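You operate a simulated robot arm through the tools that you are given. There is no shell and no other tool.

You run a simulated robot arm. Do the job below in one go: nothing can be reset, and whatever is moved stays where it is left.

TASK
Lock out cell two: red padlock at the mains switch, blue padlock at the line valve.
Fine: turn the switch off and close the valve before each padlock goes on its peg; hold the blue bleed button till the post shows 0.0 bar.

Only the result counts: the job must be done as asked and must still hold three seconds after the hand-in. Knocking over, shifting, dropping, spilling or breaking anything else fails it.

THE ROBOT
A 7-joint arm with a two-finger parallel gripper, fixed in place. Base frame: the origin is on the floor under the middle of its stand, x ahead of it, y to its left, z up. Lengths are in mm, angles in rad, forces in N, time in s.
It reaches about 1247 mm from its shoulder. Its first joint turns from -2.304 to 2.304 rad. Payload 3.91 kg.
Tool frame: the origin (TCP) lies between the finger pads and is the grasp point; the fingertips stand 30 mm ahead of it; z points along the fingers, y is the line along which they close. The gripper opens to 110 mm. The fingers are 20 mm wide and 10 mm thick; the gripper's body (48 by 112 mm) begins 55 mm behind the TCP.
Orientation is that of the tool frame in the base frame, as [roll, pitch, yaw] about the fixed x, y, z axes, in that order (R = Rz(yaw) Ry(pitch) Rx(roll)). With the fingers straight down and closing along the base's y, the tool's x points along the base's -x, its y along +y and its z along -z.

THE INTERFACE
- The arm moves only by the tool nudge_tool. Its argument "plan" is a list of rows, each a list of 3 entries, a list of its own where there are three numbers: the shift along the base's x, y, z in mm, then the turn, a rotation vector about the base's x, y, z in rad, then the opening, from 0 (shut) to 1 (fully open). In form: [[[dx, dy, dz], [ax, ay, az], grip], ...]. A call has 1 to 20 rows; each row shifts and turns the commanded pose from where the row before left it. Rows are played at 5 a second. More than 50 mm and 0.15 rad between two rows, or a gripper value outside its range, and nothing of the call is played. A pose out of reach is approached as far as the arm can. The call stops where the force on the tool passes 70 N (or 10 N more than at its start, if that is more) or the arm is blocked; 0.2 s more then pass. Each finger travels about 108 mm/s and halts on what it meets, pressing with about 29 N; the grip force reading is that of the motor and also rises with nothing between the fingers. The clock runs only during rows and for 0.2 s after the last one: add rows that do not move to give the fingers time. The reply holds the time, the measured pose of the TCP, the force on the tool along the base axes, the opening and the grip force, in the units named above and with some noise, with the torque about the TCP (base axes, N m) and any sound that the robot's microphone picked up.
- Cameras (640 x 400 px; columns grow to the right, rows downward): "scene" is fixed at [50.3, 498.5, 1167.5]; the picture's right is [0.82, -0.58, 0.00], its down [-0.41, -0.58, -0.71] and it looks along [0.41, 0.58, -0.71] (base axes); focal length 244 px, centre (320, 200). "wrist" rides on the gripper at [72, 17, -103] in the tool frame; the picture's right is [-0.23, 0.97, 0.00], its down [-0.76, -0.18, -0.62] and it looks along [-0.61, -0.14, 0.78] (tool axes); focal length 222 px, centre (320, 200). There is no depth. A picture from a camera that has moved, and an enlarged one, comes with that camera's place and axes in the base frame and with its lens. The place of the scene camera against the robot may be out by one fixed shift of up to 12 mm in any direction.
- capture(camera): a new picture of that camera. It takes no simulated time.
- inspect(camera, box): a new picture of the part [left, top, right, bottom] of that camera's present view, enlarged. It takes no simulated time.
- job_done(): hands the job in; it is judged then, once.

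Places have to be worked out from the pictures, the camera data and where the tool is seen. Open the gripper and draw the arm clear of the work before you hand the job in, unless the task says otherwise.

The tools are called after ">>>" as a command line: name --argument value ..., lists and objects as JSON in quotes. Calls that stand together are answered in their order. nudge_tool: Moves the arm, as the interface text tells. Its arguments: {"type":"object","properties":{"plan":{"type":"array","items":{"type":"array"}}},"required":["plan"]} The other tools are called the same way: capture (camera) takes a picture; inspect (camera, box) takes an enlarged picture of a part of a camera's view; job_done () hands the job in.

At the start:

```text
clock: 0.0
tcp_pos: [346.6, 591.8, 1004.8]
ee_rot: [3.14, 0.0, -3.142]
wrist_force: [-0.4, -0.3, -0.3]
wrist_torque: [-0.01, 0.03, 0.0]
gripper_width: 110.2
finger_force: 0.1
```

scene: 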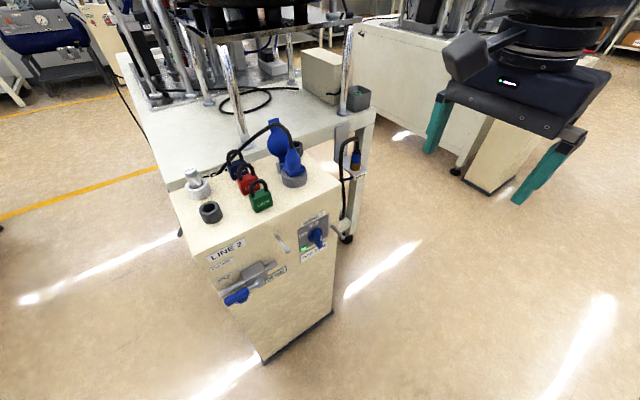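
wrist: 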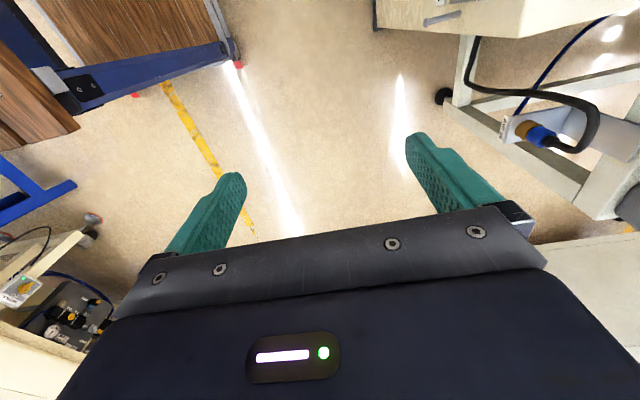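

I start by looking closely at the scene: a LINE 2 cabinet with padlocks on top, a switch and a valve on the front. I'll enlarge the relevant regions before moving.

>>> inspect --camera "scene" --box '[160, 110, 360, 235]'

>>> inspect --camera "scene" --box '[190, 200, 350, 320]'

>>> inspect --camera "scene" --box '[0, 0, 200, 125]'

>>> inspect --camera "scene" --box '[300, 0, 640, 212]'

```text
3.20 times, centred on (260, 172) of scene
camera zoom: at [50.3, 498.5, 1167.5], right [0.82, -0.58, 0.0], down [-0.41, -0.58, -0.71], along [0.41, 0.58, -0.71], focal length 782 px, centre (512, 288)
```

zoom: 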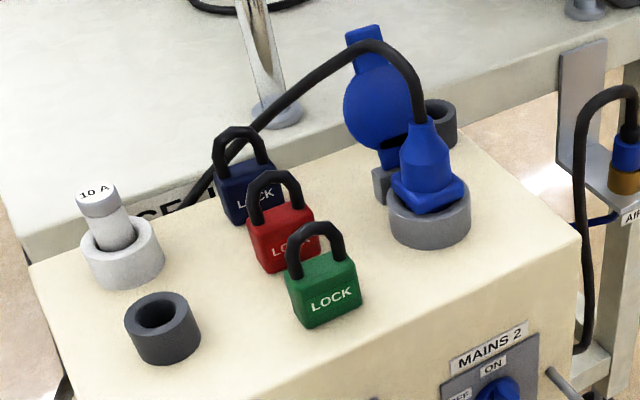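

```text
3.33 times, centred on (270, 260) of scene
camera zoom: at [50.3, 498.5, 1167.5], right [0.82, -0.58, 0.0], down [-0.41, -0.58, -0.71], along [0.41, 0.58, -0.71], focal length 814 px, centre (487, 0)
```

zoom: 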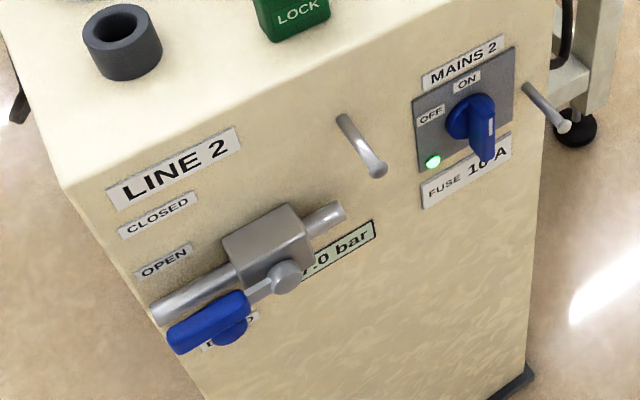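

```text
3.20 times, centred on (100, 62) of scene
camera zoom: at [50.3, 498.5, 1167.5], right [0.82, -0.58, 0.0], down [-0.41, -0.58, -0.71], along [0.41, 0.58, -0.71], focal length 782 px, centre (1024, 640)
```

zoom: 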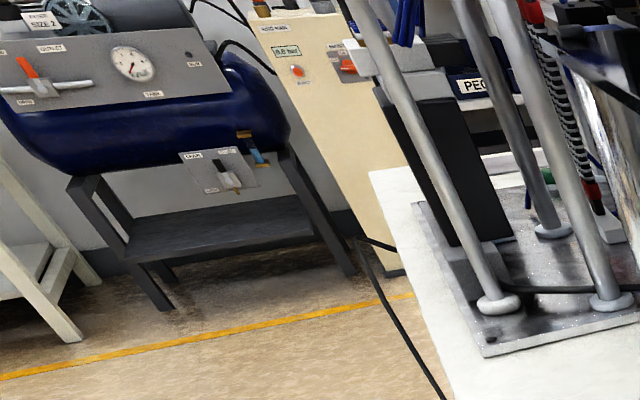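

```text
1.88 times, centred on (470, 106) of scene
camera zoom: at [50.3, 498.5, 1167.5], right [0.82, -0.58, 0.0], down [-0.41, -0.58, -0.71], along [0.41, 0.58, -0.71], focal length 460 px, centre (38, 377)
```

zoom: 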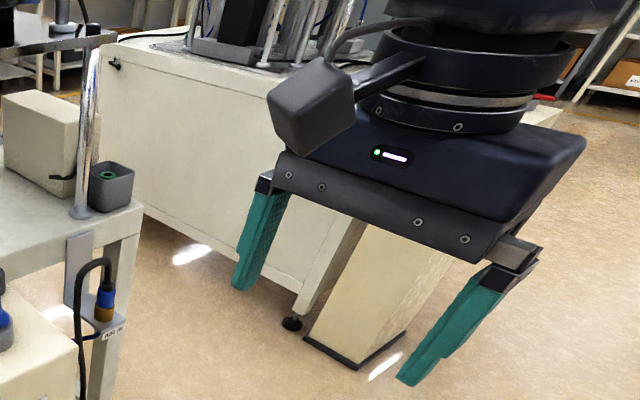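

The cabinet's front face seems to lie at y≈820 (x 0–345, top at z≈790). The switch is near (258, 665), pegs near (162, 729) and (321, 645), and the locks sit on top at x≈158. I'll turn the tool 90° about z in free air so that the wrist camera looks towards the cabinet.

>>> nudge_tool --plan '[[[0, 0, 0], [0, 0, 0.1428], 1], [[0, 0, 0], [0, 0, 0.1428], 1], [[0, 0, 0], [0, 0, 0.1428], 1], [[0, 0, 0], [0, 0, 0.1428], 1], [[0, 0, 0], [0, 0, 0.1428], 1], [[0, 0, 0], [0, 0, 0.1428], 1], [[0, 0, 0], [0, 0, 0.1428], 1], [[0, 0, 0], [0, 0, 0.1428], 1], [[0, 0, 0], [0, 0, 0.1428], 1], [[0, 0, 0], [0, 0, 0.1428], 1], [[0, 0, 0], [0, 0, 0.1428], 1]]'

```text
clock: 2.4
tcp_pos: [347.6, 591.7, 1004.5]
ee_rot: [-3.141, 0.001, -1.568]
wrist_force: [-0.5, -0.1, 0.2]
wrist_torque: [0.0, -0.04, 0.01]
gripper_width: 109.8
finger_force: 0.1
```

The turn worked (tool y now along −x). I take a wrist picture, then move towards the viewing spot.

>>> capture --camera "wrist"

>>> capture --camera "scene"

```text
taken
camera wrist: at [330.6, 521.2, 1109.2], right [-0.97, 0.23, 0.0], down [0.18, 0.76, 0.62], along [0.14, 0.61, -0.78], focal length 222 px, centre (320, 200)
```

wrist: 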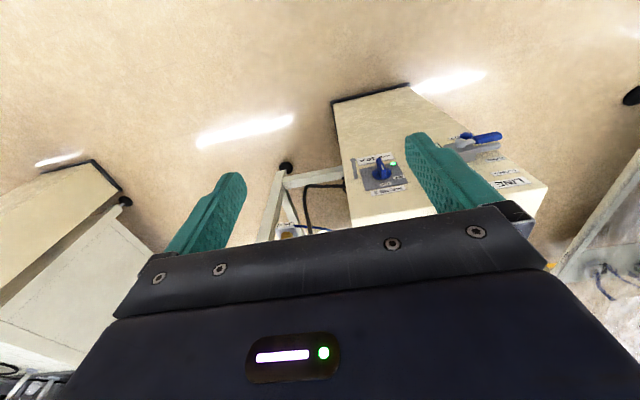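

```text
taken
```

scene: 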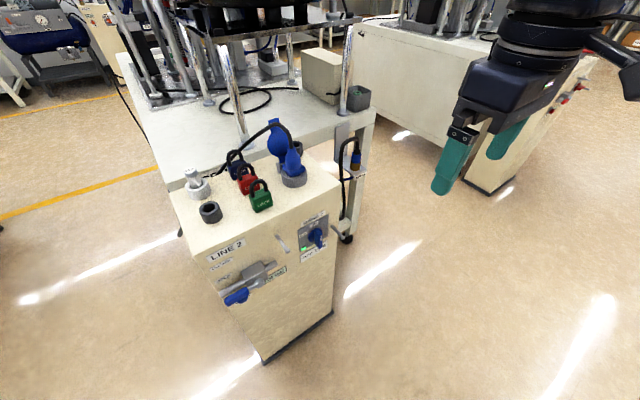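

The turn is good; the cabinet is visible upside-down in the wrist view. I now tilt the tool 45° towards +y and move to about (190, 600, 800), well in front of the cabinet, to see its front squarely.

>>> nudge_tool --plan '[[[-26, 0, -30], [0.131, 0, 0], 1], [[-26, 0, -30], [0.131, 0, 0], 1], [[-26, 0, -30], [0.131, 0, 0], 1], [[-26, 0, -30], [0.131, 0, 0], 1], [[-26, 0, -30], [0.131, 0, 0], 1], [[-26, 0, -30], [0.131, 0, 0], 1], [[0, 0, 0], [0, 0, 0], 1]]'

>>> capture --camera "wrist"

>>> capture --camera "scene"

```text
clock: 4.0
tcp_pos: [191.3, 592.8, 825.7]
ee_rot: [-3.141, 0.786, -1.57]
wrist_force: [-0.3, -0.1, -0.4]
wrist_torque: [0.01, 0.03, 0.01]
gripper_width: 110.0
finger_force: 0.1
```

```text
taken
camera wrist: at [173.4, 469.2, 848.1], right [-0.97, 0.16, 0.16], down [0.18, 0.1, 0.98], along [0.14, 0.98, -0.12], focal length 222 px, centre (320, 200)
```

wrist: 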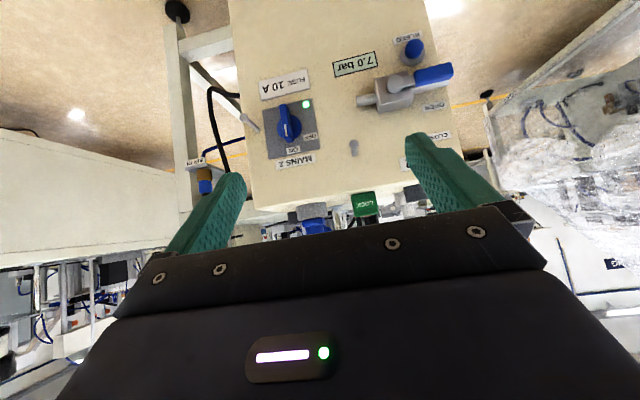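

```text
taken
```

scene: 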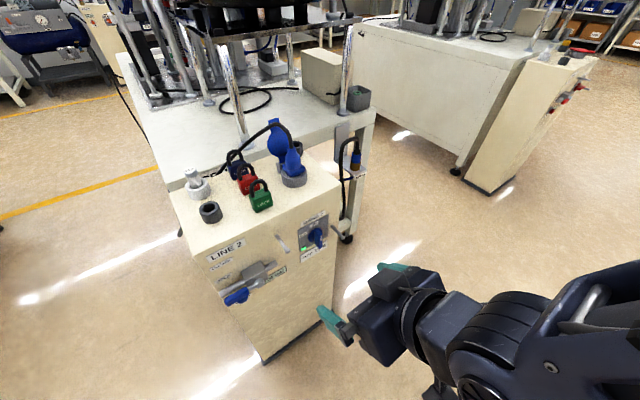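

The wrist camera sees the front clearly (upside down). I enlarge the switch/peg and valve areas.

>>> inspect --camera "wrist" --box '[230, 20, 390, 120]'

>>> inspect --camera "wrist" --box '[320, 20, 480, 120]'

>>> inspect --camera "wrist" --box '[240, 100, 480, 250]'

```text
4.00 times, centred on (310, 70) of wrist
camera zoom: at [173.4, 469.2, 848.1], right [-0.97, 0.16, 0.16], down [0.18, 0.1, 0.98], along [0.14, 0.98, -0.12], focal length 888 px, centre (360, 720)
```

zoom: 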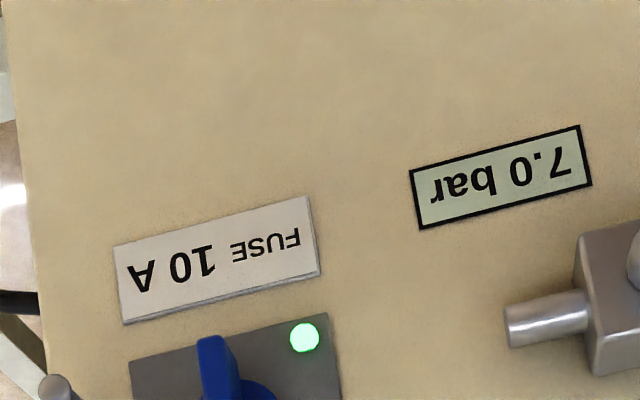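

```text
4.00 times, centred on (400, 70) of wrist
camera zoom: at [173.4, 469.2, 848.1], right [-0.97, 0.16, 0.16], down [0.18, 0.1, 0.98], along [0.14, 0.98, -0.12], focal length 888 px, centre (0, 720)
```

zoom: 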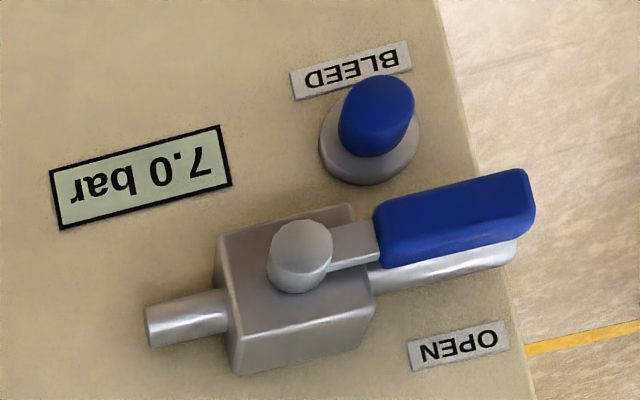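

```text
2.67 times, centred on (360, 175) of wrist
camera zoom: at [173.4, 469.2, 848.1], right [-0.97, 0.16, 0.16], down [0.18, 0.1, 0.98], along [0.14, 0.98, -0.12], focal length 592 px, centre (213, 267)
```

zoom: 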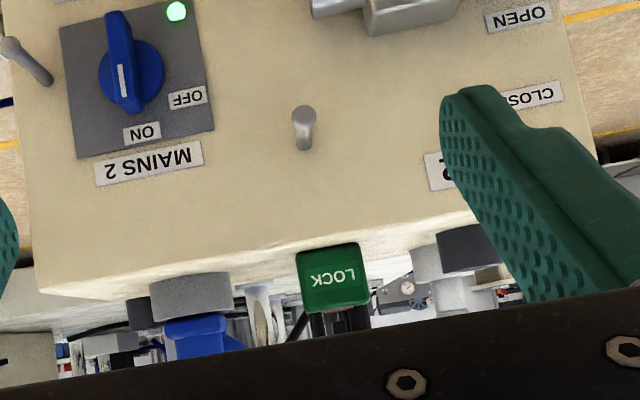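

The layout is clear: the valve handle points left (OPEN), the bleed button is below it, the display shows 7.0 bar, and the switch points up at ON with OFF to its left. I shift the tool to get a second view for triangulating the depth.

>>> nudge_tool --plan '[[[-25, 0, -35], [0, 0, 0], 1], [[-25, 0, -35], [0, 0, 0], 1], [[-25, 0, -35], [0, 0, 0], 1], [[-25, 0, -35], [0, 0, 0], 1], [[0, 0, 0], [0, 0, 0], 1]]'

>>> capture --camera "wrist"

>>> inspect --camera "wrist" --box '[200, 60, 440, 210]'

```text
clock: 5.2
tcp_pos: [89.8, 590.1, 685.6]
ee_rot: [3.141, 0.785, -1.57]
wrist_force: [0.7, -0.2, -1.0]
wrist_torque: [0.01, 0.0, 0.04]
gripper_width: 110.2
finger_force: 0.0
```

```text
taken
camera wrist: at [72.3, 466.5, 708.4], right [-0.97, 0.16, 0.16], down [0.18, 0.1, 0.98], along [0.14, 0.98, -0.12], focal length 222 px, centre (320, 200)
```

wrist: 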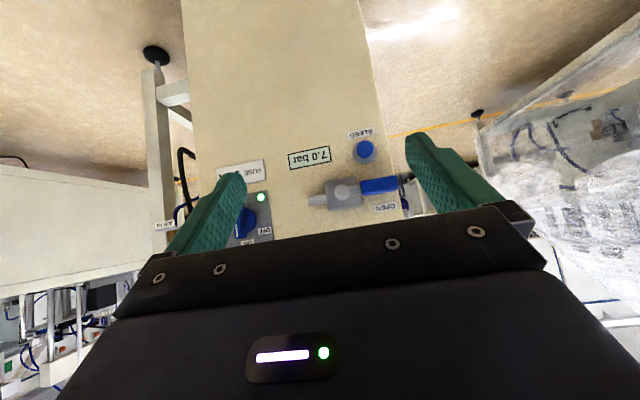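

```text
2.67 times, centred on (320, 135) of wrist
camera zoom: at [72.3, 466.5, 708.4], right [-0.97, 0.16, 0.16], down [0.18, 0.1, 0.98], along [0.14, 0.98, -0.12], focal length 592 px, centre (320, 373)
```

zoom: 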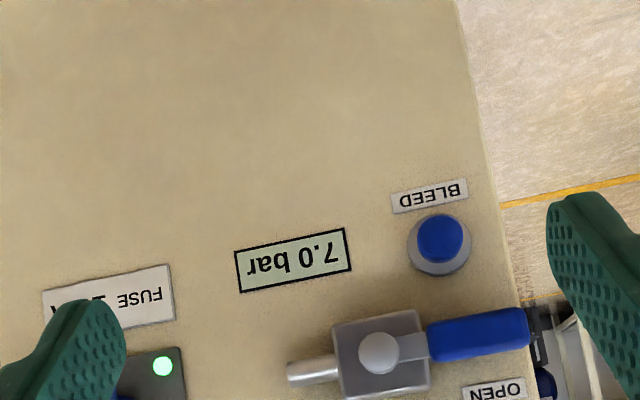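

Triangulating the display gives the face plane at y≈821; the valve pivot is near (86, 775, 665), its handle reaches x≈8, and the bleed button is near (39, 800, 603). Next I move in front of the switch for a closer look at the knob and its peg.

>>> nudge_tool --plan '[[[33, 18, 9], [0, 0, 0], 1], [[33, 18, 9], [0, 0, 0], 1], [[33, 18, 9], [0, 0, 0], 1], [[33, 18, 9], [0, 0, 0], 1], [[33, 18, 9], [0, 0, 0], 1], [[0, 0, 0], [0, 0, 0], 1]]'

>>> capture --camera "wrist"

>>> inspect --camera "wrist" --box '[240, 60, 432, 180]'

```text
clock: 6.6
tcp_pos: [255.8, 682.1, 731.3]
ee_rot: [-3.141, 0.785, -1.572]
wrist_force: [0.5, 0.6, -1.0]
wrist_torque: [-0.03, -0.01, -0.02]
gripper_width: 109.9
finger_force: 0.1
```

```text
taken
camera wrist: at [239.1, 558.8, 753.9], right [-0.97, 0.16, 0.16], down [0.18, 0.1, 0.98], along [0.14, 0.98, -0.12], focal length 222 px, centre (320, 200)
```

wrist: 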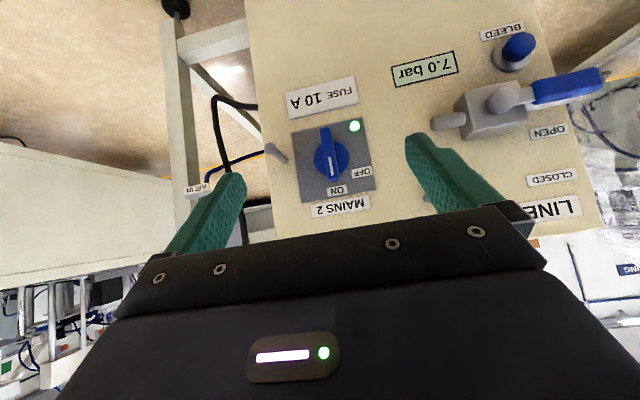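

```text
3.33 times, centred on (336, 120) of wrist
camera zoom: at [239.1, 558.8, 753.9], right [-0.97, 0.16, 0.16], down [0.18, 0.1, 0.98], along [0.14, 0.98, -0.12], focal length 740 px, centre (267, 467)
```

zoom: 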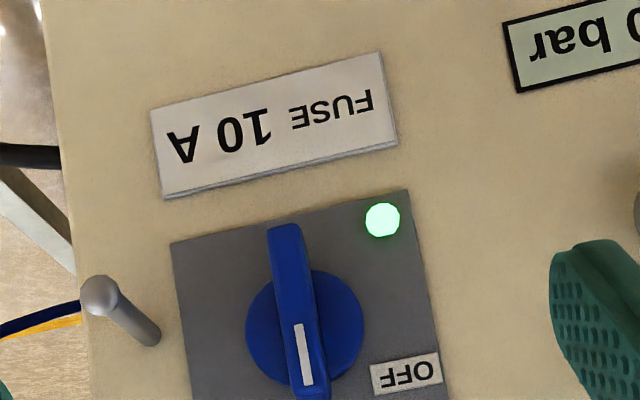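

The switch plate is centred near (255, 821, 676) and peg 2 is at x≈313, z≈665, sticking out to y≈770. I close the gripper and look from further left to see how far the knob and its bar stand out.

>>> nudge_tool --plan '[[[-30, 0, 0], [0, 0, 0], 0.5], [[-30, 0, 0], [0, 0, 0], 0], [[-30, 0, 0], [0, 0, 0], 0], [[-30, 0, 0], [0, 0, 0], 0], [[0, 0, 0], [0, 0, 0], 0]]'

>>> capture --camera "wrist"

>>> inspect --camera "wrist" --box '[120, 60, 312, 180]'

>>> inspect --camera "wrist" --box '[312, 60, 504, 180]'

```text
clock: 7.8
tcp_pos: [134.8, 681.7, 729.3]
ee_rot: [-3.141, 0.787, -1.573]
wrist_force: [0.3, -0.1, 0.6]
wrist_torque: [-0.02, 0.03, 0.03]
gripper_width: 0.1
finger_force: 28.8
```

```text
taken
camera wrist: at [118.2, 559.2, 752.7], right [-0.97, 0.16, 0.16], down [0.18, 0.1, 0.98], along [0.14, 0.98, -0.12], focal length 222 px, centre (320, 200)
```

wrist: 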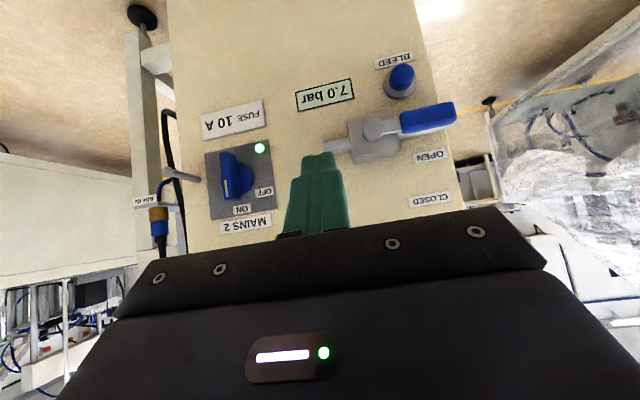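

```text
3.33 times, centred on (216, 120) of wrist
camera zoom: at [118.2, 559.2, 752.7], right [-0.97, 0.16, 0.16], down [0.18, 0.1, 0.98], along [0.14, 0.98, -0.12], focal length 740 px, centre (667, 467)
```

zoom: 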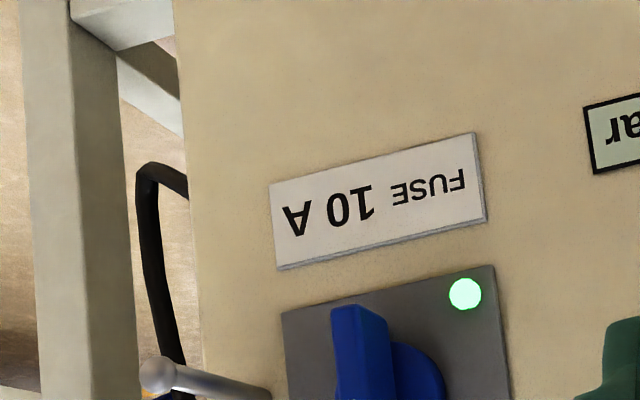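

```text
3.33 times, centred on (408, 120) of wrist
camera zoom: at [118.2, 559.2, 752.7], right [-0.97, 0.16, 0.16], down [0.18, 0.1, 0.98], along [0.14, 0.98, -0.12], focal length 740 px, centre (27, 467)
```

zoom: 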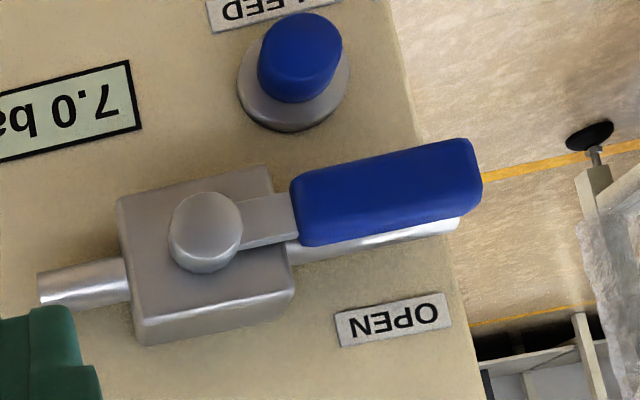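

Two-view fixes give the knob bar x 249–261, y 791–808, z 648–704 about its axis at (255, 676), and peg 2's head at (313, 771, 664). I turn the closed fingers horizontal (+y) and move to (280, 700, 706), ready to enter on the right of the bar's top.

>>> nudge_tool --plan '[[[24, 3, -4], [0.1309, 0, 0], 0], [[24, 3, -4], [0.1309, 0, 0], 0], [[24, 3, -4], [0.1309, 0, 0], 0], [[24, 3, -4], [0.1309, 0, 0], 0], [[24, 3, -4], [0.1309, 0, 0], 0], [[25, 3, -3], [0.1309, 0, 0], 0], [[0, 0, 0], [0, 0, 0], 0], [[0, 0, 0], [0, 0, 0], 0]]'

>>> capture --camera "wrist"

>>> capture --camera "scene"

```text
clock: 9.6
tcp_pos: [282.1, 700.1, 706.4]
ee_rot: [0.219, 1.569, 1.791]
wrist_force: [-0.4, -0.7, 1.3]
wrist_torque: [0.0, -0.02, 0.02]
gripper_width: 0.3
finger_force: 28.9
```

```text
taken
camera wrist: at [264.8, 598.0, 636.1], right [-0.97, 0.0, 0.23], down [0.18, -0.62, 0.76], along [0.14, 0.78, 0.61], focal length 222 px, centre (320, 200)
```

wrist: 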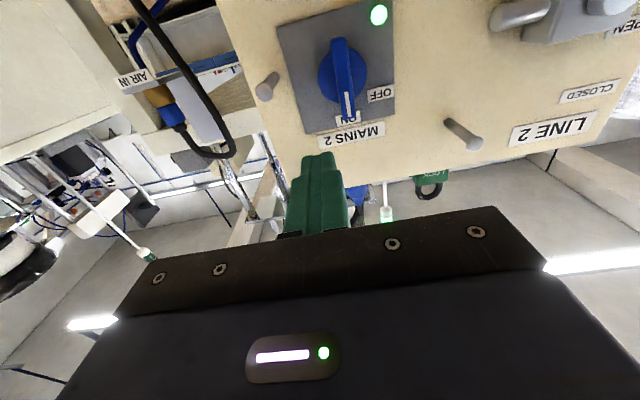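

```text
taken
```

scene: 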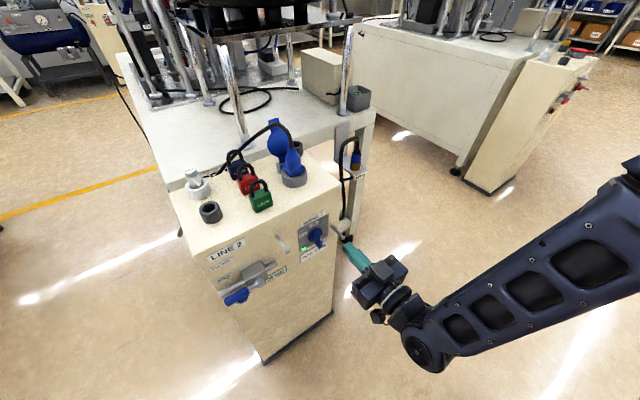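

The tool is now horizontal at (282, 700, 706). I enlarge the knob and peg area from this low viewpoint to confirm depths before entering.

>>> inspect --camera "wrist" --box '[240, 0, 400, 100]'

>>> inspect --camera "wrist" --box '[400, 60, 560, 160]'

```text
4.00 times, centred on (320, 50) of wrist
camera zoom: at [264.8, 598.0, 636.1], right [-0.97, 0.0, 0.23], down [0.18, -0.62, 0.76], along [0.14, 0.78, 0.61], focal length 888 px, centre (320, 800)
```

zoom: 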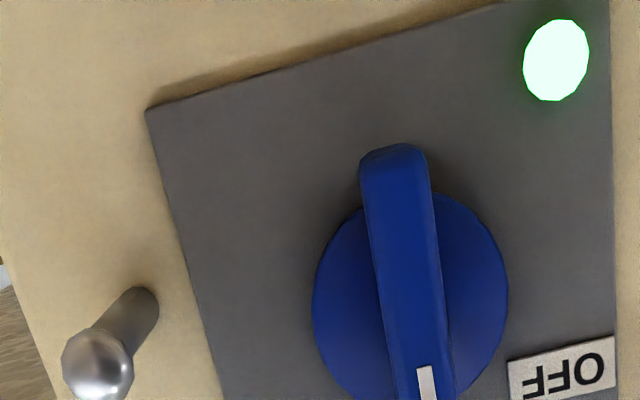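

```text
4.00 times, centred on (480, 110) of wrist
camera zoom: at [264.8, 598.0, 636.1], right [-0.97, 0.0, 0.23], down [0.18, -0.62, 0.76], along [0.14, 0.78, 0.61], focal length 888 px, centre (-320, 560)
```

zoom: 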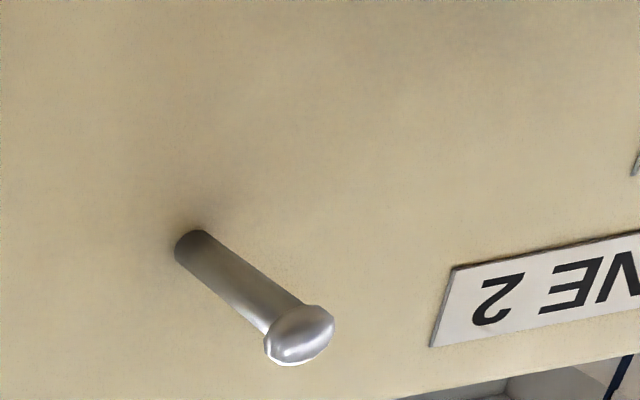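

Peg 1 resolves to (158, 771–821, 742) and peg 2 to (313, 771–821, 665); the knob bar agrees with my estimate. I advance so that the closed fingertips reach y≈803, to the right of the bar's upper end.

>>> nudge_tool --plan '[[[0, 20, 0], [0, 0, 0], 0], [[0, 20, 0], [0, 0, 0], 0], [[0, 15, 0], [0, 0, 0], 0], [[0, 10, 0], [0, 0, 0], 0], [[0, 8, 0], [0, 0, 0], 0], [[0, 0, 0], [0, 0, 0], 0]]'

>>> capture --camera "wrist"

```text
clock: 11.0
tcp_pos: [283.9, 773.7, 706.5]
ee_rot: [0.41, 1.569, 1.979]
wrist_force: [0.2, -0.6, -0.7]
wrist_torque: [0.0, 0.01, -0.01]
gripper_width: 0.0
finger_force: 28.9
```

```text
taken
camera wrist: at [265.0, 671.1, 635.5], right [-0.97, 0.0, 0.23], down [0.18, -0.62, 0.76], along [0.14, 0.78, 0.61], focal length 222 px, centre (320, 200)
```

wrist: 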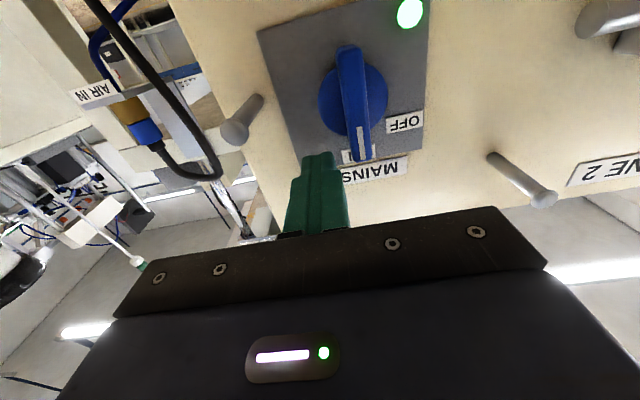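

The fingertips sit right of the bar's top end with no contact. I now sweep left and down along the arc to turn the knob from ON (up) to OFF (left).

>>> nudge_tool --plan '[[[-7, 0, 0], [0, 0, 0], 0], [[-7, 0, 0], [0, 0, 0], 0], [[-6, 0, 0], [0, 0, 0], 0], [[-5, 0, -1], [0, 0, 0], 0], [[-4, 0, -2], [0, 0, 0], 0], [[-3, 0, -3], [0, 0, 0], 0], [[-3, 0, -4], [0, 0, 0], 0], [[-3, 0, -4], [0, 0, 0], 0], [[-3, 0, -3], [0, 0, 0], 0], [[0, 0, -1.5], [0, 0, 0], 0], [[0, 0, 0], [0, 0, 0], 0]]'

>>> capture --camera "wrist"

>>> inspect --camera "scene" --box '[230, 190, 390, 290]'

```text
clock: 13.4
tcp_pos: [241.6, 774.1, 690.7]
ee_rot: [-0.087, 1.565, 1.483]
wrist_force: [8.3, -4.0, 35.8]
wrist_torque: [0.42, -0.21, -0.07]
gripper_width: 0.0
finger_force: 28.9
```

```text
taken
camera wrist: at [224.5, 671.7, 618.9], right [-0.97, 0.0, 0.23], down [0.18, -0.63, 0.76], along [0.14, 0.78, 0.61], focal length 222 px, centre (320, 200)
```

wrist: 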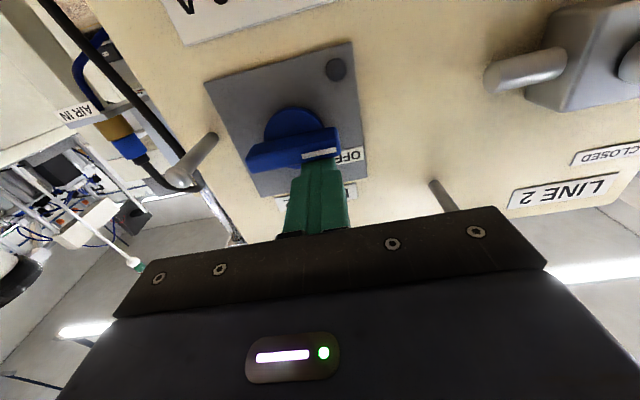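

```text
4.00 times, centred on (310, 240) of scene
camera zoom: at [50.3, 498.5, 1167.5], right [0.82, -0.58, 0.0], down [-0.41, -0.58, -0.71], along [0.41, 0.58, -0.71], focal length 977 px, centre (360, 40)
```

zoom: 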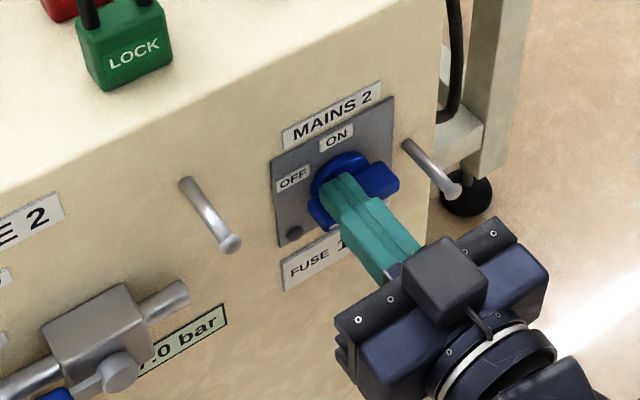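

The knob now points left at OFF and its green lamp is out, with 36 N of push at the stop. Before retreating I look closer at my own gripper, since a box on its top side could matter near the cabinet later.

>>> inspect --camera "scene" --box '[300, 220, 396, 280]'

>>> inspect --camera "scene" --box '[300, 220, 460, 320]'

```text
6.67 times, centred on (348, 250) of scene
camera zoom: at [50.3, 498.5, 1167.5], right [0.82, -0.58, 0.0], down [-0.41, -0.58, -0.71], along [0.41, 0.58, -0.71], focal length 1629 px, centre (133, -133)
```

zoom: 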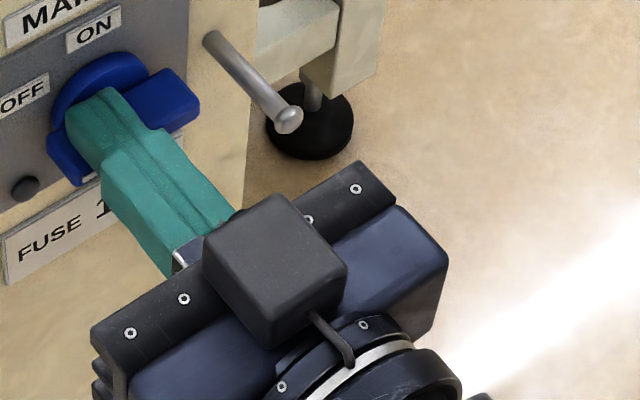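

```text
4.00 times, centred on (380, 270) of scene
camera zoom: at [50.3, 498.5, 1167.5], right [0.82, -0.58, 0.0], down [-0.41, -0.58, -0.71], along [0.41, 0.58, -0.71], focal length 977 px, centre (80, -80)
```

zoom: 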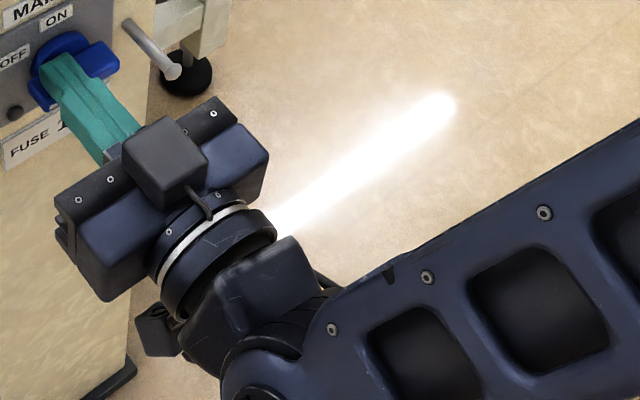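

The box on the tool's −x side sticks out only ~16 mm more, so I'll hang the locks with the gripper tilted ~30°. Now I unload the knob and back straight out, keeping the fingers shut.

>>> nudge_tool --plan '[[[0, 0, 4], [0, 0, 0], 0], [[0, 0, 4], [0, 0, 0], 0], [[0, -15, 0], [0, 0, 0], 0], [[0, -25, 0], [0, 0, 0], 0], [[0, -35, 0], [0, 0, 0], 0], [[0, -25, 0], [0, 0, 0], 0], [[0, 0, 0], [0, 0, 0], 0]]'

>>> capture --camera "wrist"

>>> inspect --camera "scene" --box '[190, 190, 350, 290]'

```text
clock: 15.0
tcp_pos: [240.4, 672.1, 694.3]
ee_rot: [0.435, 1.569, 2.004]
wrist_force: [-0.8, -0.1, 0.6]
wrist_torque: [0.03, 0.0, 0.03]
gripper_width: 0.3
finger_force: 29.1
```

```text
taken
camera wrist: at [223.2, 570.7, 622.9], right [-0.97, 0.0, 0.23], down [0.18, -0.62, 0.76], along [0.14, 0.78, 0.61], focal length 222 px, centre (320, 200)
```

wrist: 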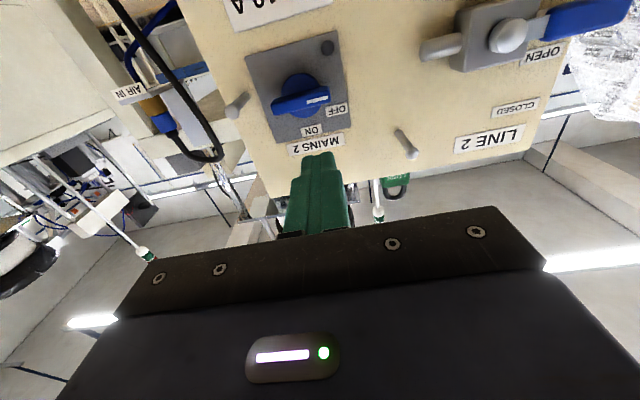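

```text
4.00 times, centred on (270, 240) of scene
camera zoom: at [50.3, 498.5, 1167.5], right [0.82, -0.58, 0.0], down [-0.41, -0.58, -0.71], along [0.41, 0.58, -0.71], focal length 977 px, centre (520, 40)
```

zoom: 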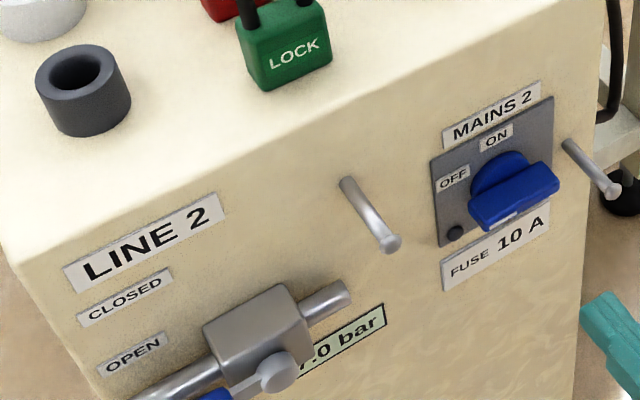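

The switch stays OFF with its lamp dark. I move to the valve side, below handle height, to measure handle and pipe depth.

>>> nudge_tool --plan '[[[-41, 0, -12], [0, 0, 0], 0], [[-41, 0, -12], [0, 0, 0], 0], [[-41, 0, -12], [0, 0, 0], 0], [[-41, 0, -12], [0, 0, 0], 0], [[-41, 0, -12], [0, 0, 0], 0], [[0, 0, 0], [0, 0, 0], 0]]'

>>> capture --camera "wrist"

>>> inspect --camera "wrist" --box '[200, 40, 392, 160]'

```text
clock: 16.4
tcp_pos: [35.4, 672.1, 633.9]
ee_rot: [0.408, 1.569, 1.979]
wrist_force: [-0.3, -0.1, 0.3]
wrist_torque: [0.01, 0.01, -0.05]
gripper_width: 0.1
finger_force: 28.8
```

```text
taken
camera wrist: at [18.2, 570.0, 562.4], right [-0.97, 0.0, 0.23], down [0.18, -0.62, 0.76], along [0.14, 0.78, 0.61], focal length 222 px, centre (320, 200)
```

wrist: 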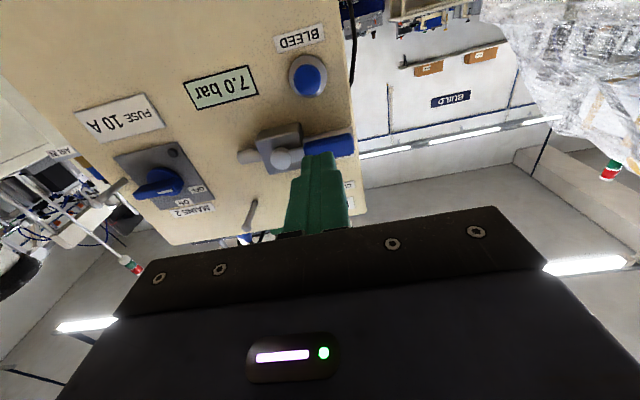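

```text
3.33 times, centred on (296, 100) of wrist
camera zoom: at [18.2, 570.0, 562.4], right [-0.97, 0.0, 0.23], down [0.18, -0.62, 0.76], along [0.14, 0.78, 0.61], focal length 740 px, centre (400, 533)
```

zoom: 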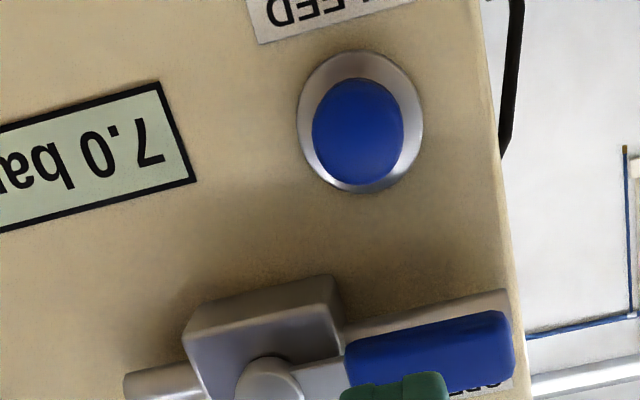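

The grip's front is at y≈780 (bottom z≈654) and the pipe's front is near y≈796, so fingertips at y≈791 will engage the handle without touching the pipe. I enter below the handle at (26, 761, 634).

>>> nudge_tool --plan '[[[-9, 30, 0], [0, 0, 0], 0], [[0, 28, 0], [0, 0, 0], 0], [[0, 18, 0], [0, 0, 0], 0], [[0, 8, 0], [0, 0, 0], 0], [[0, 5, 0], [0, 0, 0], 0], [[0, 0, 0], [0, 0, 0], 0]]'

>>> capture --camera "wrist"

>>> inspect --camera "scene" --box '[180, 230, 340, 330]'

```text
clock: 17.8
tcp_pos: [26.0, 762.5, 637.1]
ee_rot: [0.367, 1.569, 1.939]
wrist_force: [-0.6, 0.5, -0.4]
wrist_torque: [-0.01, 0.05, 0.03]
gripper_width: 0.0
finger_force: 29.0
```

```text
taken
camera wrist: at [9.1, 659.9, 563.9], right [-0.97, 0.0, 0.23], down [0.18, -0.62, 0.76], along [0.14, 0.78, 0.61], focal length 222 px, centre (320, 200)
```

wrist: 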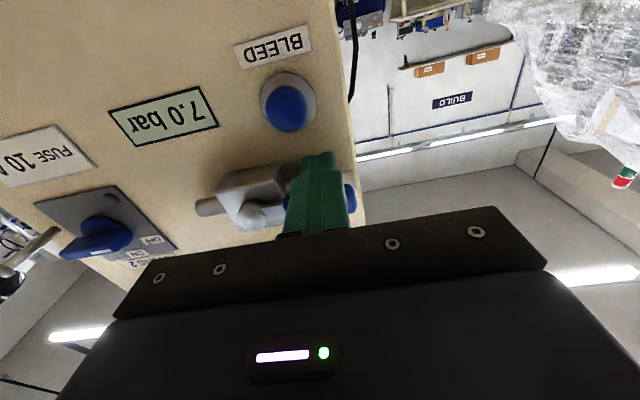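

```text
4.00 times, centred on (260, 280) of scene
camera zoom: at [50.3, 498.5, 1167.5], right [0.82, -0.58, 0.0], down [-0.41, -0.58, -0.71], along [0.41, 0.58, -0.71], focal length 977 px, centre (560, -120)
```

zoom: 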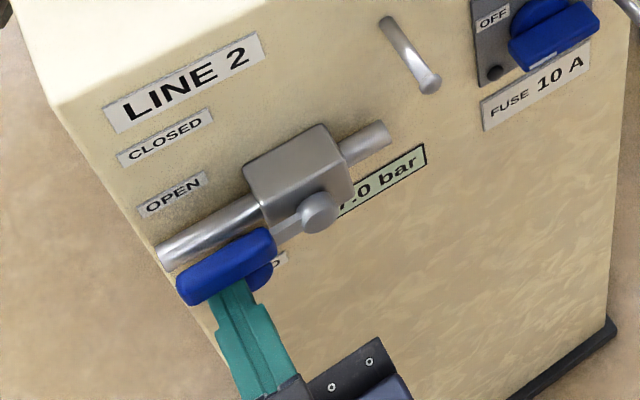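

The fingertips are under the grip with no contact. I now push it up and around the arc (quarter turn clockwise) towards CLOSED.

>>> nudge_tool --plan '[[[-1, 0, 8], [0, 0, 0], 0], [[0, 0, 8], [0, 0, 0], 0], [[0, 0, 9], [0, 0, 0], 0], [[2, 0, 8.5], [0, 0, 0], 0], [[3.5, 0, 8], [0, 0, 0], 0], [[5, 0, 7.5], [0, 0, 0], 0], [[6, 0, 6.5], [0, 0, 0], 0], [[7.5, 0, 5], [0, 0, 0], 0], [[7.5, 0, 4], [0, 0, 0], 0], [[5.5, 0, 2], [0, 0, 0], 0], [[4, 0, 1], [0, 0, 0], 0], [[2, 0, 0], [0, 0, 0], 0], [[0, 0, 0], [0, 0, 0], 0]]'

>>> capture --camera "wrist"

>>> inspect --camera "scene" --box '[180, 230, 340, 330]'

```text
clock: 20.6
tcp_pos: [66.8, 761.5, 704.7]
ee_rot: [1.355, 1.569, 2.931]
wrist_force: [-45.7, 8.5, -3.4]
wrist_torque: [-0.09, 0.16, 0.98]
gripper_width: 0.0
finger_force: 29.7
```

```text
taken
camera wrist: at [48.6, 659.9, 632.2], right [-0.97, -0.01, 0.23], down [0.18, -0.62, 0.76], along [0.14, 0.78, 0.61], focal length 222 px, centre (320, 200)
```

wrist: 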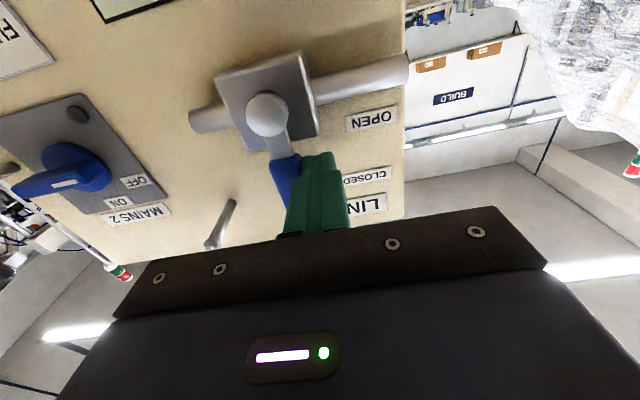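

```text
4.00 times, centred on (260, 280) of scene
camera zoom: at [50.3, 498.5, 1167.5], right [0.82, -0.58, 0.0], down [-0.41, -0.58, -0.71], along [0.41, 0.58, -0.71], focal length 977 px, centre (560, -120)
```

zoom: 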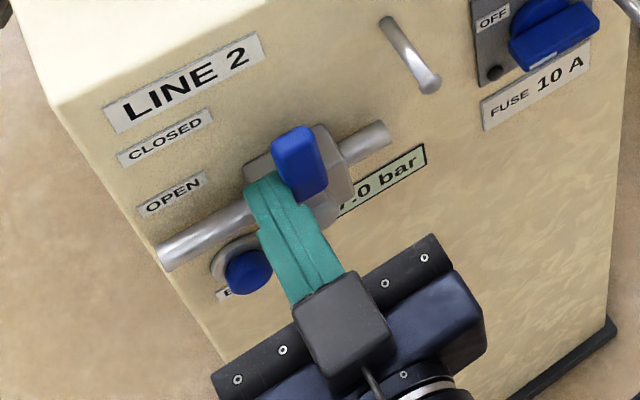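

The handle now stands vertical beside CLOSED and pushes back with 46 N at its stop. I release it, back out, and go down in front of the bleed button at about (39, 730, 601).

>>> nudge_tool --plan '[[[-4, 0, 0], [0, 0, 0], 0], [[-5, 0, 0], [0, 0, 0], 0], [[0, -15, 0], [0, 0, 0], 0], [[0, -25, 0], [0, 0, 0], 0], [[-8, 0, -30], [0, 0, 0], 0], [[-8, 0, -38], [0, 0, 0], 0], [[-3, 0, -35], [0, 0, 0], 0], [[0, 15, 0], [0, 0, 0], 0], [[0, 0, 0], [0, 0, 0], 0]]'

>>> capture --camera "wrist"

>>> inspect --camera "scene" --box '[180, 230, 340, 330]'

```text
clock: 22.6
tcp_pos: [39.4, 737.0, 599.2]
ee_rot: [0.28, 1.57, 1.849]
wrist_force: [-0.7, -1.0, 0.3]
wrist_torque: [-0.01, -0.02, -0.01]
gripper_width: 0.1
finger_force: 28.6
```

```text
taken
camera wrist: at [22.7, 635.1, 528.0], right [-0.97, 0.0, 0.23], down [0.18, -0.62, 0.76], along [0.14, 0.78, 0.61], focal length 222 px, centre (320, 200)
```

wrist: 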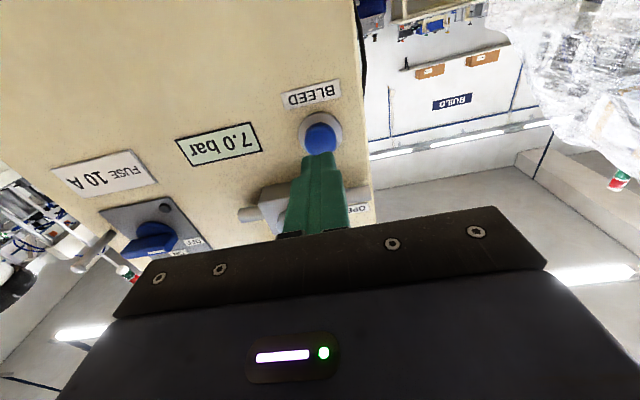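

```text
4.00 times, centred on (260, 280) of scene
camera zoom: at [50.3, 498.5, 1167.5], right [0.82, -0.58, 0.0], down [-0.41, -0.58, -0.71], along [0.41, 0.58, -0.71], focal length 977 px, centre (560, -120)
```

zoom: 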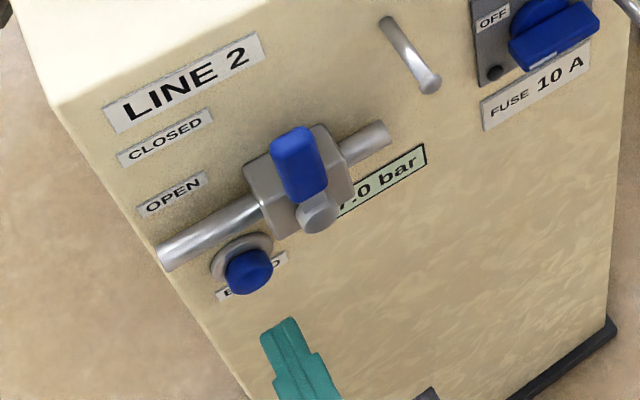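

The valve stays closed, and the closed fingertips are lined up with the blue button. I advance to touch and press it gently, watching the force.

>>> nudge_tool --plan '[[[0, 20, 0], [0, 0, 0], 0], [[0, 6, 0], [0, 0, 0], 0], [[0, 4, 0], [0, 0, 0], 0], [[0, 4, 0], [0, 0, 0], 0], [[0, 0, 0], [0, 0, 0], 0]]'

>>> capture --camera "wrist"

```text
clock: 23.8
tcp_pos: [40.4, 771.3, 599.6]
ee_rot: [0.456, 1.57, 2.028]
wrist_force: [-0.2, -0.6, 0.1]
wrist_torque: [-0.02, 0.01, 0.01]
gripper_width: 0.0
finger_force: 29.0
```

```text
taken
camera wrist: at [23.4, 668.9, 528.5], right [-0.97, 0.0, 0.23], down [0.18, -0.62, 0.76], along [0.14, 0.78, 0.61], focal length 222 px, centre (320, 200)
```

wrist: 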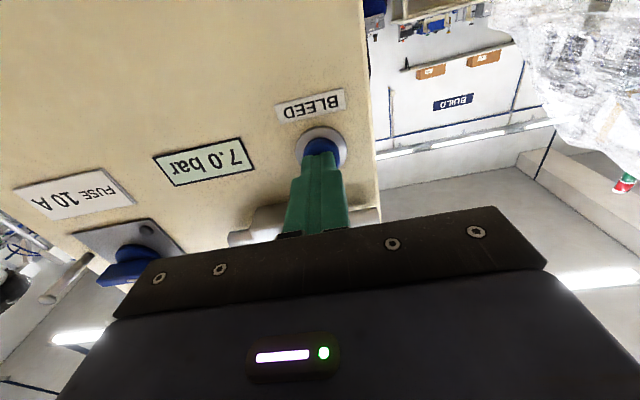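

No force yet at tip y≈801. I continue in small steps.

>>> nudge_tool --plan '[[[0, 2, 0], [0, 0, 0], 0], [[0, 2, 0], [0, 0, 0], 0], [[0, 2, 0], [0, 0, 0], 0], [[0, 2, 0], [0, 0, 0], 0], [[0, 0, 0], [0, 0, 0], 0]]'

>>> capture --camera "wrist"

```text
clock: 25.0
tcp_pos: [41.7, 778.5, 601.1]
ee_rot: [0.652, 1.569, 2.225]
wrist_force: [-0.1, -22.1, 5.6]
wrist_torque: [0.18, 0.04, -0.01]
gripper_width: 0.0
finger_force: 29.0
heard: click
```

```text
taken
camera wrist: at [23.5, 676.4, 528.9], right [-0.97, 0.0, 0.23], down [0.18, -0.62, 0.76], along [0.14, 0.78, 0.61], focal length 222 px, centre (320, 200)
```

wrist: 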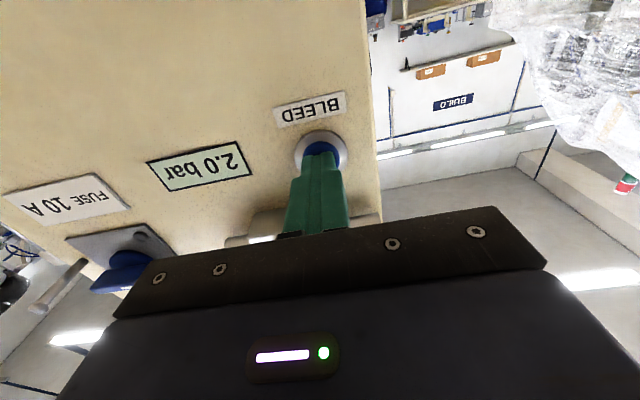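

The button clicked at 22 N, and the display already reads 2.0 bar and is falling. I hold still to keep bleeding.

>>> nudge_tool --plan '[[[0, 0, 0], [0, 0, 0], 0], [[0, 0, 0], [0, 0, 0], 0], [[0, 0, 0], [0, 0, 0], 0], [[0, 0, 0], [0, 0, 0], 0], [[0, 0, 0], [0, 0, 0], 0]]'

>>> inspect --camera "wrist" --box '[130, 110, 290, 210]'

```text
clock: 26.2
tcp_pos: [41.3, 777.8, 599.8]
ee_rot: [-2.542, 1.571, -0.972]
wrist_force: [-3.5, -23.4, 1.7]
wrist_torque: [0.07, -0.03, 0.08]
gripper_width: 0.0
finger_force: 28.2
```

```text
4.00 times, centred on (210, 160) of wrist
camera zoom: at [23.5, 676.5, 528.8], right [-0.97, 0.0, 0.23], down [0.18, -0.62, 0.76], along [0.14, 0.78, 0.61], focal length 888 px, centre (760, 360)
```

zoom: 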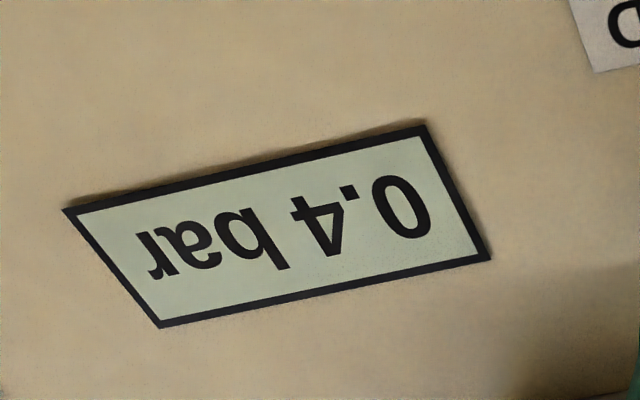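

The display reads 0.4 bar and is decaying. I keep holding for a few more seconds.

>>> nudge_tool --plan '[[[0, 0, 0], [0, 0, 0], 0], [[0, 0, 0], [0, 0, 0], 0], [[0, 0, 0], [0, 0, 0], 0], [[0, 0, 0], [0, 0, 0], 0], [[0, 0, 0], [0, 0, 0], 0], [[0, 0, 0], [0, 0, 0], 0], [[0, 0, 0], [0, 0, 0], 0], [[0, 0, 0], [0, 0, 0], 0], [[0, 0, 0], [0, 0, 0], 0], [[0, 0, 0], [0, 0, 0], 0], [[0, 0, 0], [0, 0, 0], 0], [[0, 0, 0], [0, 0, 0], 0], [[0, 0, 0], [0, 0, 0], 0], [[0, 0, 0], [0, 0, 0], 0], [[0, 0, 0], [0, 0, 0], 0], [[0, 0, 0], [0, 0, 0], 0], [[0, 0, 0], [0, 0, 0], 0], [[0, 0, 0], [0, 0, 0], 0], [[0, 0, 0], [0, 0, 0], 0], [[0, 0, 0], [0, 0, 0], 0]]'

>>> inspect --camera "wrist" --box '[130, 110, 290, 210]'

```text
clock: 30.4
tcp_pos: [41.6, 778.9, 600.3]
ee_rot: [0.343, 1.57, 1.917]
wrist_force: [-4.0, -23.8, -1.9]
wrist_torque: [-0.08, 0.01, 0.1]
gripper_width: 0.2
finger_force: 28.8
```

```text
4.00 times, centred on (210, 160) of wrist
camera zoom: at [23.7, 676.7, 528.8], right [-0.97, 0.0, 0.23], down [0.18, -0.62, 0.76], along [0.14, 0.78, 0.61], focal length 888 px, centre (760, 360)
```

zoom: 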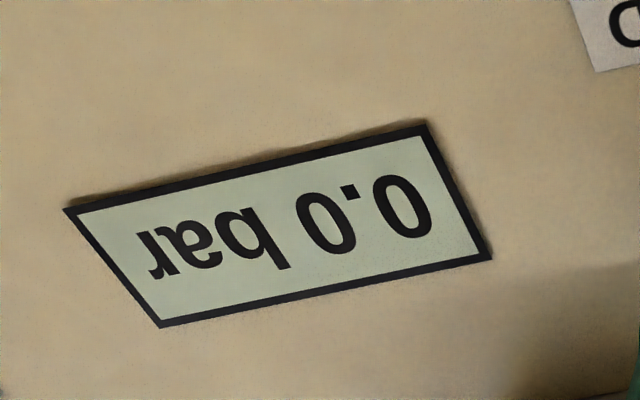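

The post shows 0.0 bar. I release the button, back away, and rise with the tool tilted to about 30° from vertical to view the padlocks from front-above.

>>> nudge_tool --plan '[[[0, -15, 0], [0, 0, 0], 0], [[0, -40, 0], [0, 0, 0], 0], [[0, -45, 0], [0, 0, 0], 0], [[14, 0, 40], [-0.1309, 0, 0], 0], [[14, 0, 40], [-0.1309, 0, 0], 0], [[15, 0, 40], [-0.1309, 0, 0], 0], [[15, 0, 40], [-0.1309, 0, 0], 0], [[15, 0, 40], [-0.1309, 0, 0], 0], [[15, 0, 40], [-0.1309, 0, 0], 0], [[15, 0, 40], [-0.1309, 0, 0], 0], [[14, 0, 40], [-0.1309, 0, 0], 0], [[0, 0, 0], [0, 0, 0], 0]]'

>>> capture --camera "wrist"

>>> inspect --camera "scene" --box '[180, 180, 356, 290]'

```text
clock: 33.0
tcp_pos: [157.5, 679.7, 922.8]
ee_rot: [-3.141, 0.524, -1.571]
wrist_force: [0.8, 0.2, -0.4]
wrist_torque: [-0.01, 0.01, 0.04]
gripper_width: 0.1
finger_force: 28.9
```

```text
taken
camera wrist: at [141.3, 566.1, 976.5], right [-0.97, 0.2, 0.11], down [0.18, 0.35, 0.92], along [0.14, 0.92, -0.37], focal length 222 px, centre (320, 200)
```

wrist: 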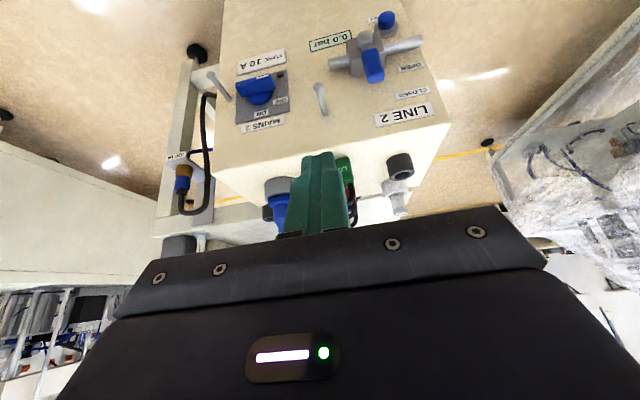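

```text
3.64 times, centred on (268, 235) of scene
camera zoom: at [50.3, 498.5, 1167.5], right [0.82, -0.58, 0.0], down [-0.41, -0.58, -0.71], along [0.41, 0.58, -0.71], focal length 888 px, centre (509, 73)
```

zoom: 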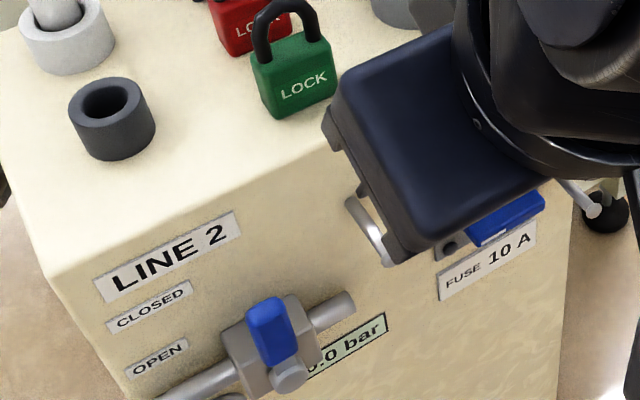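

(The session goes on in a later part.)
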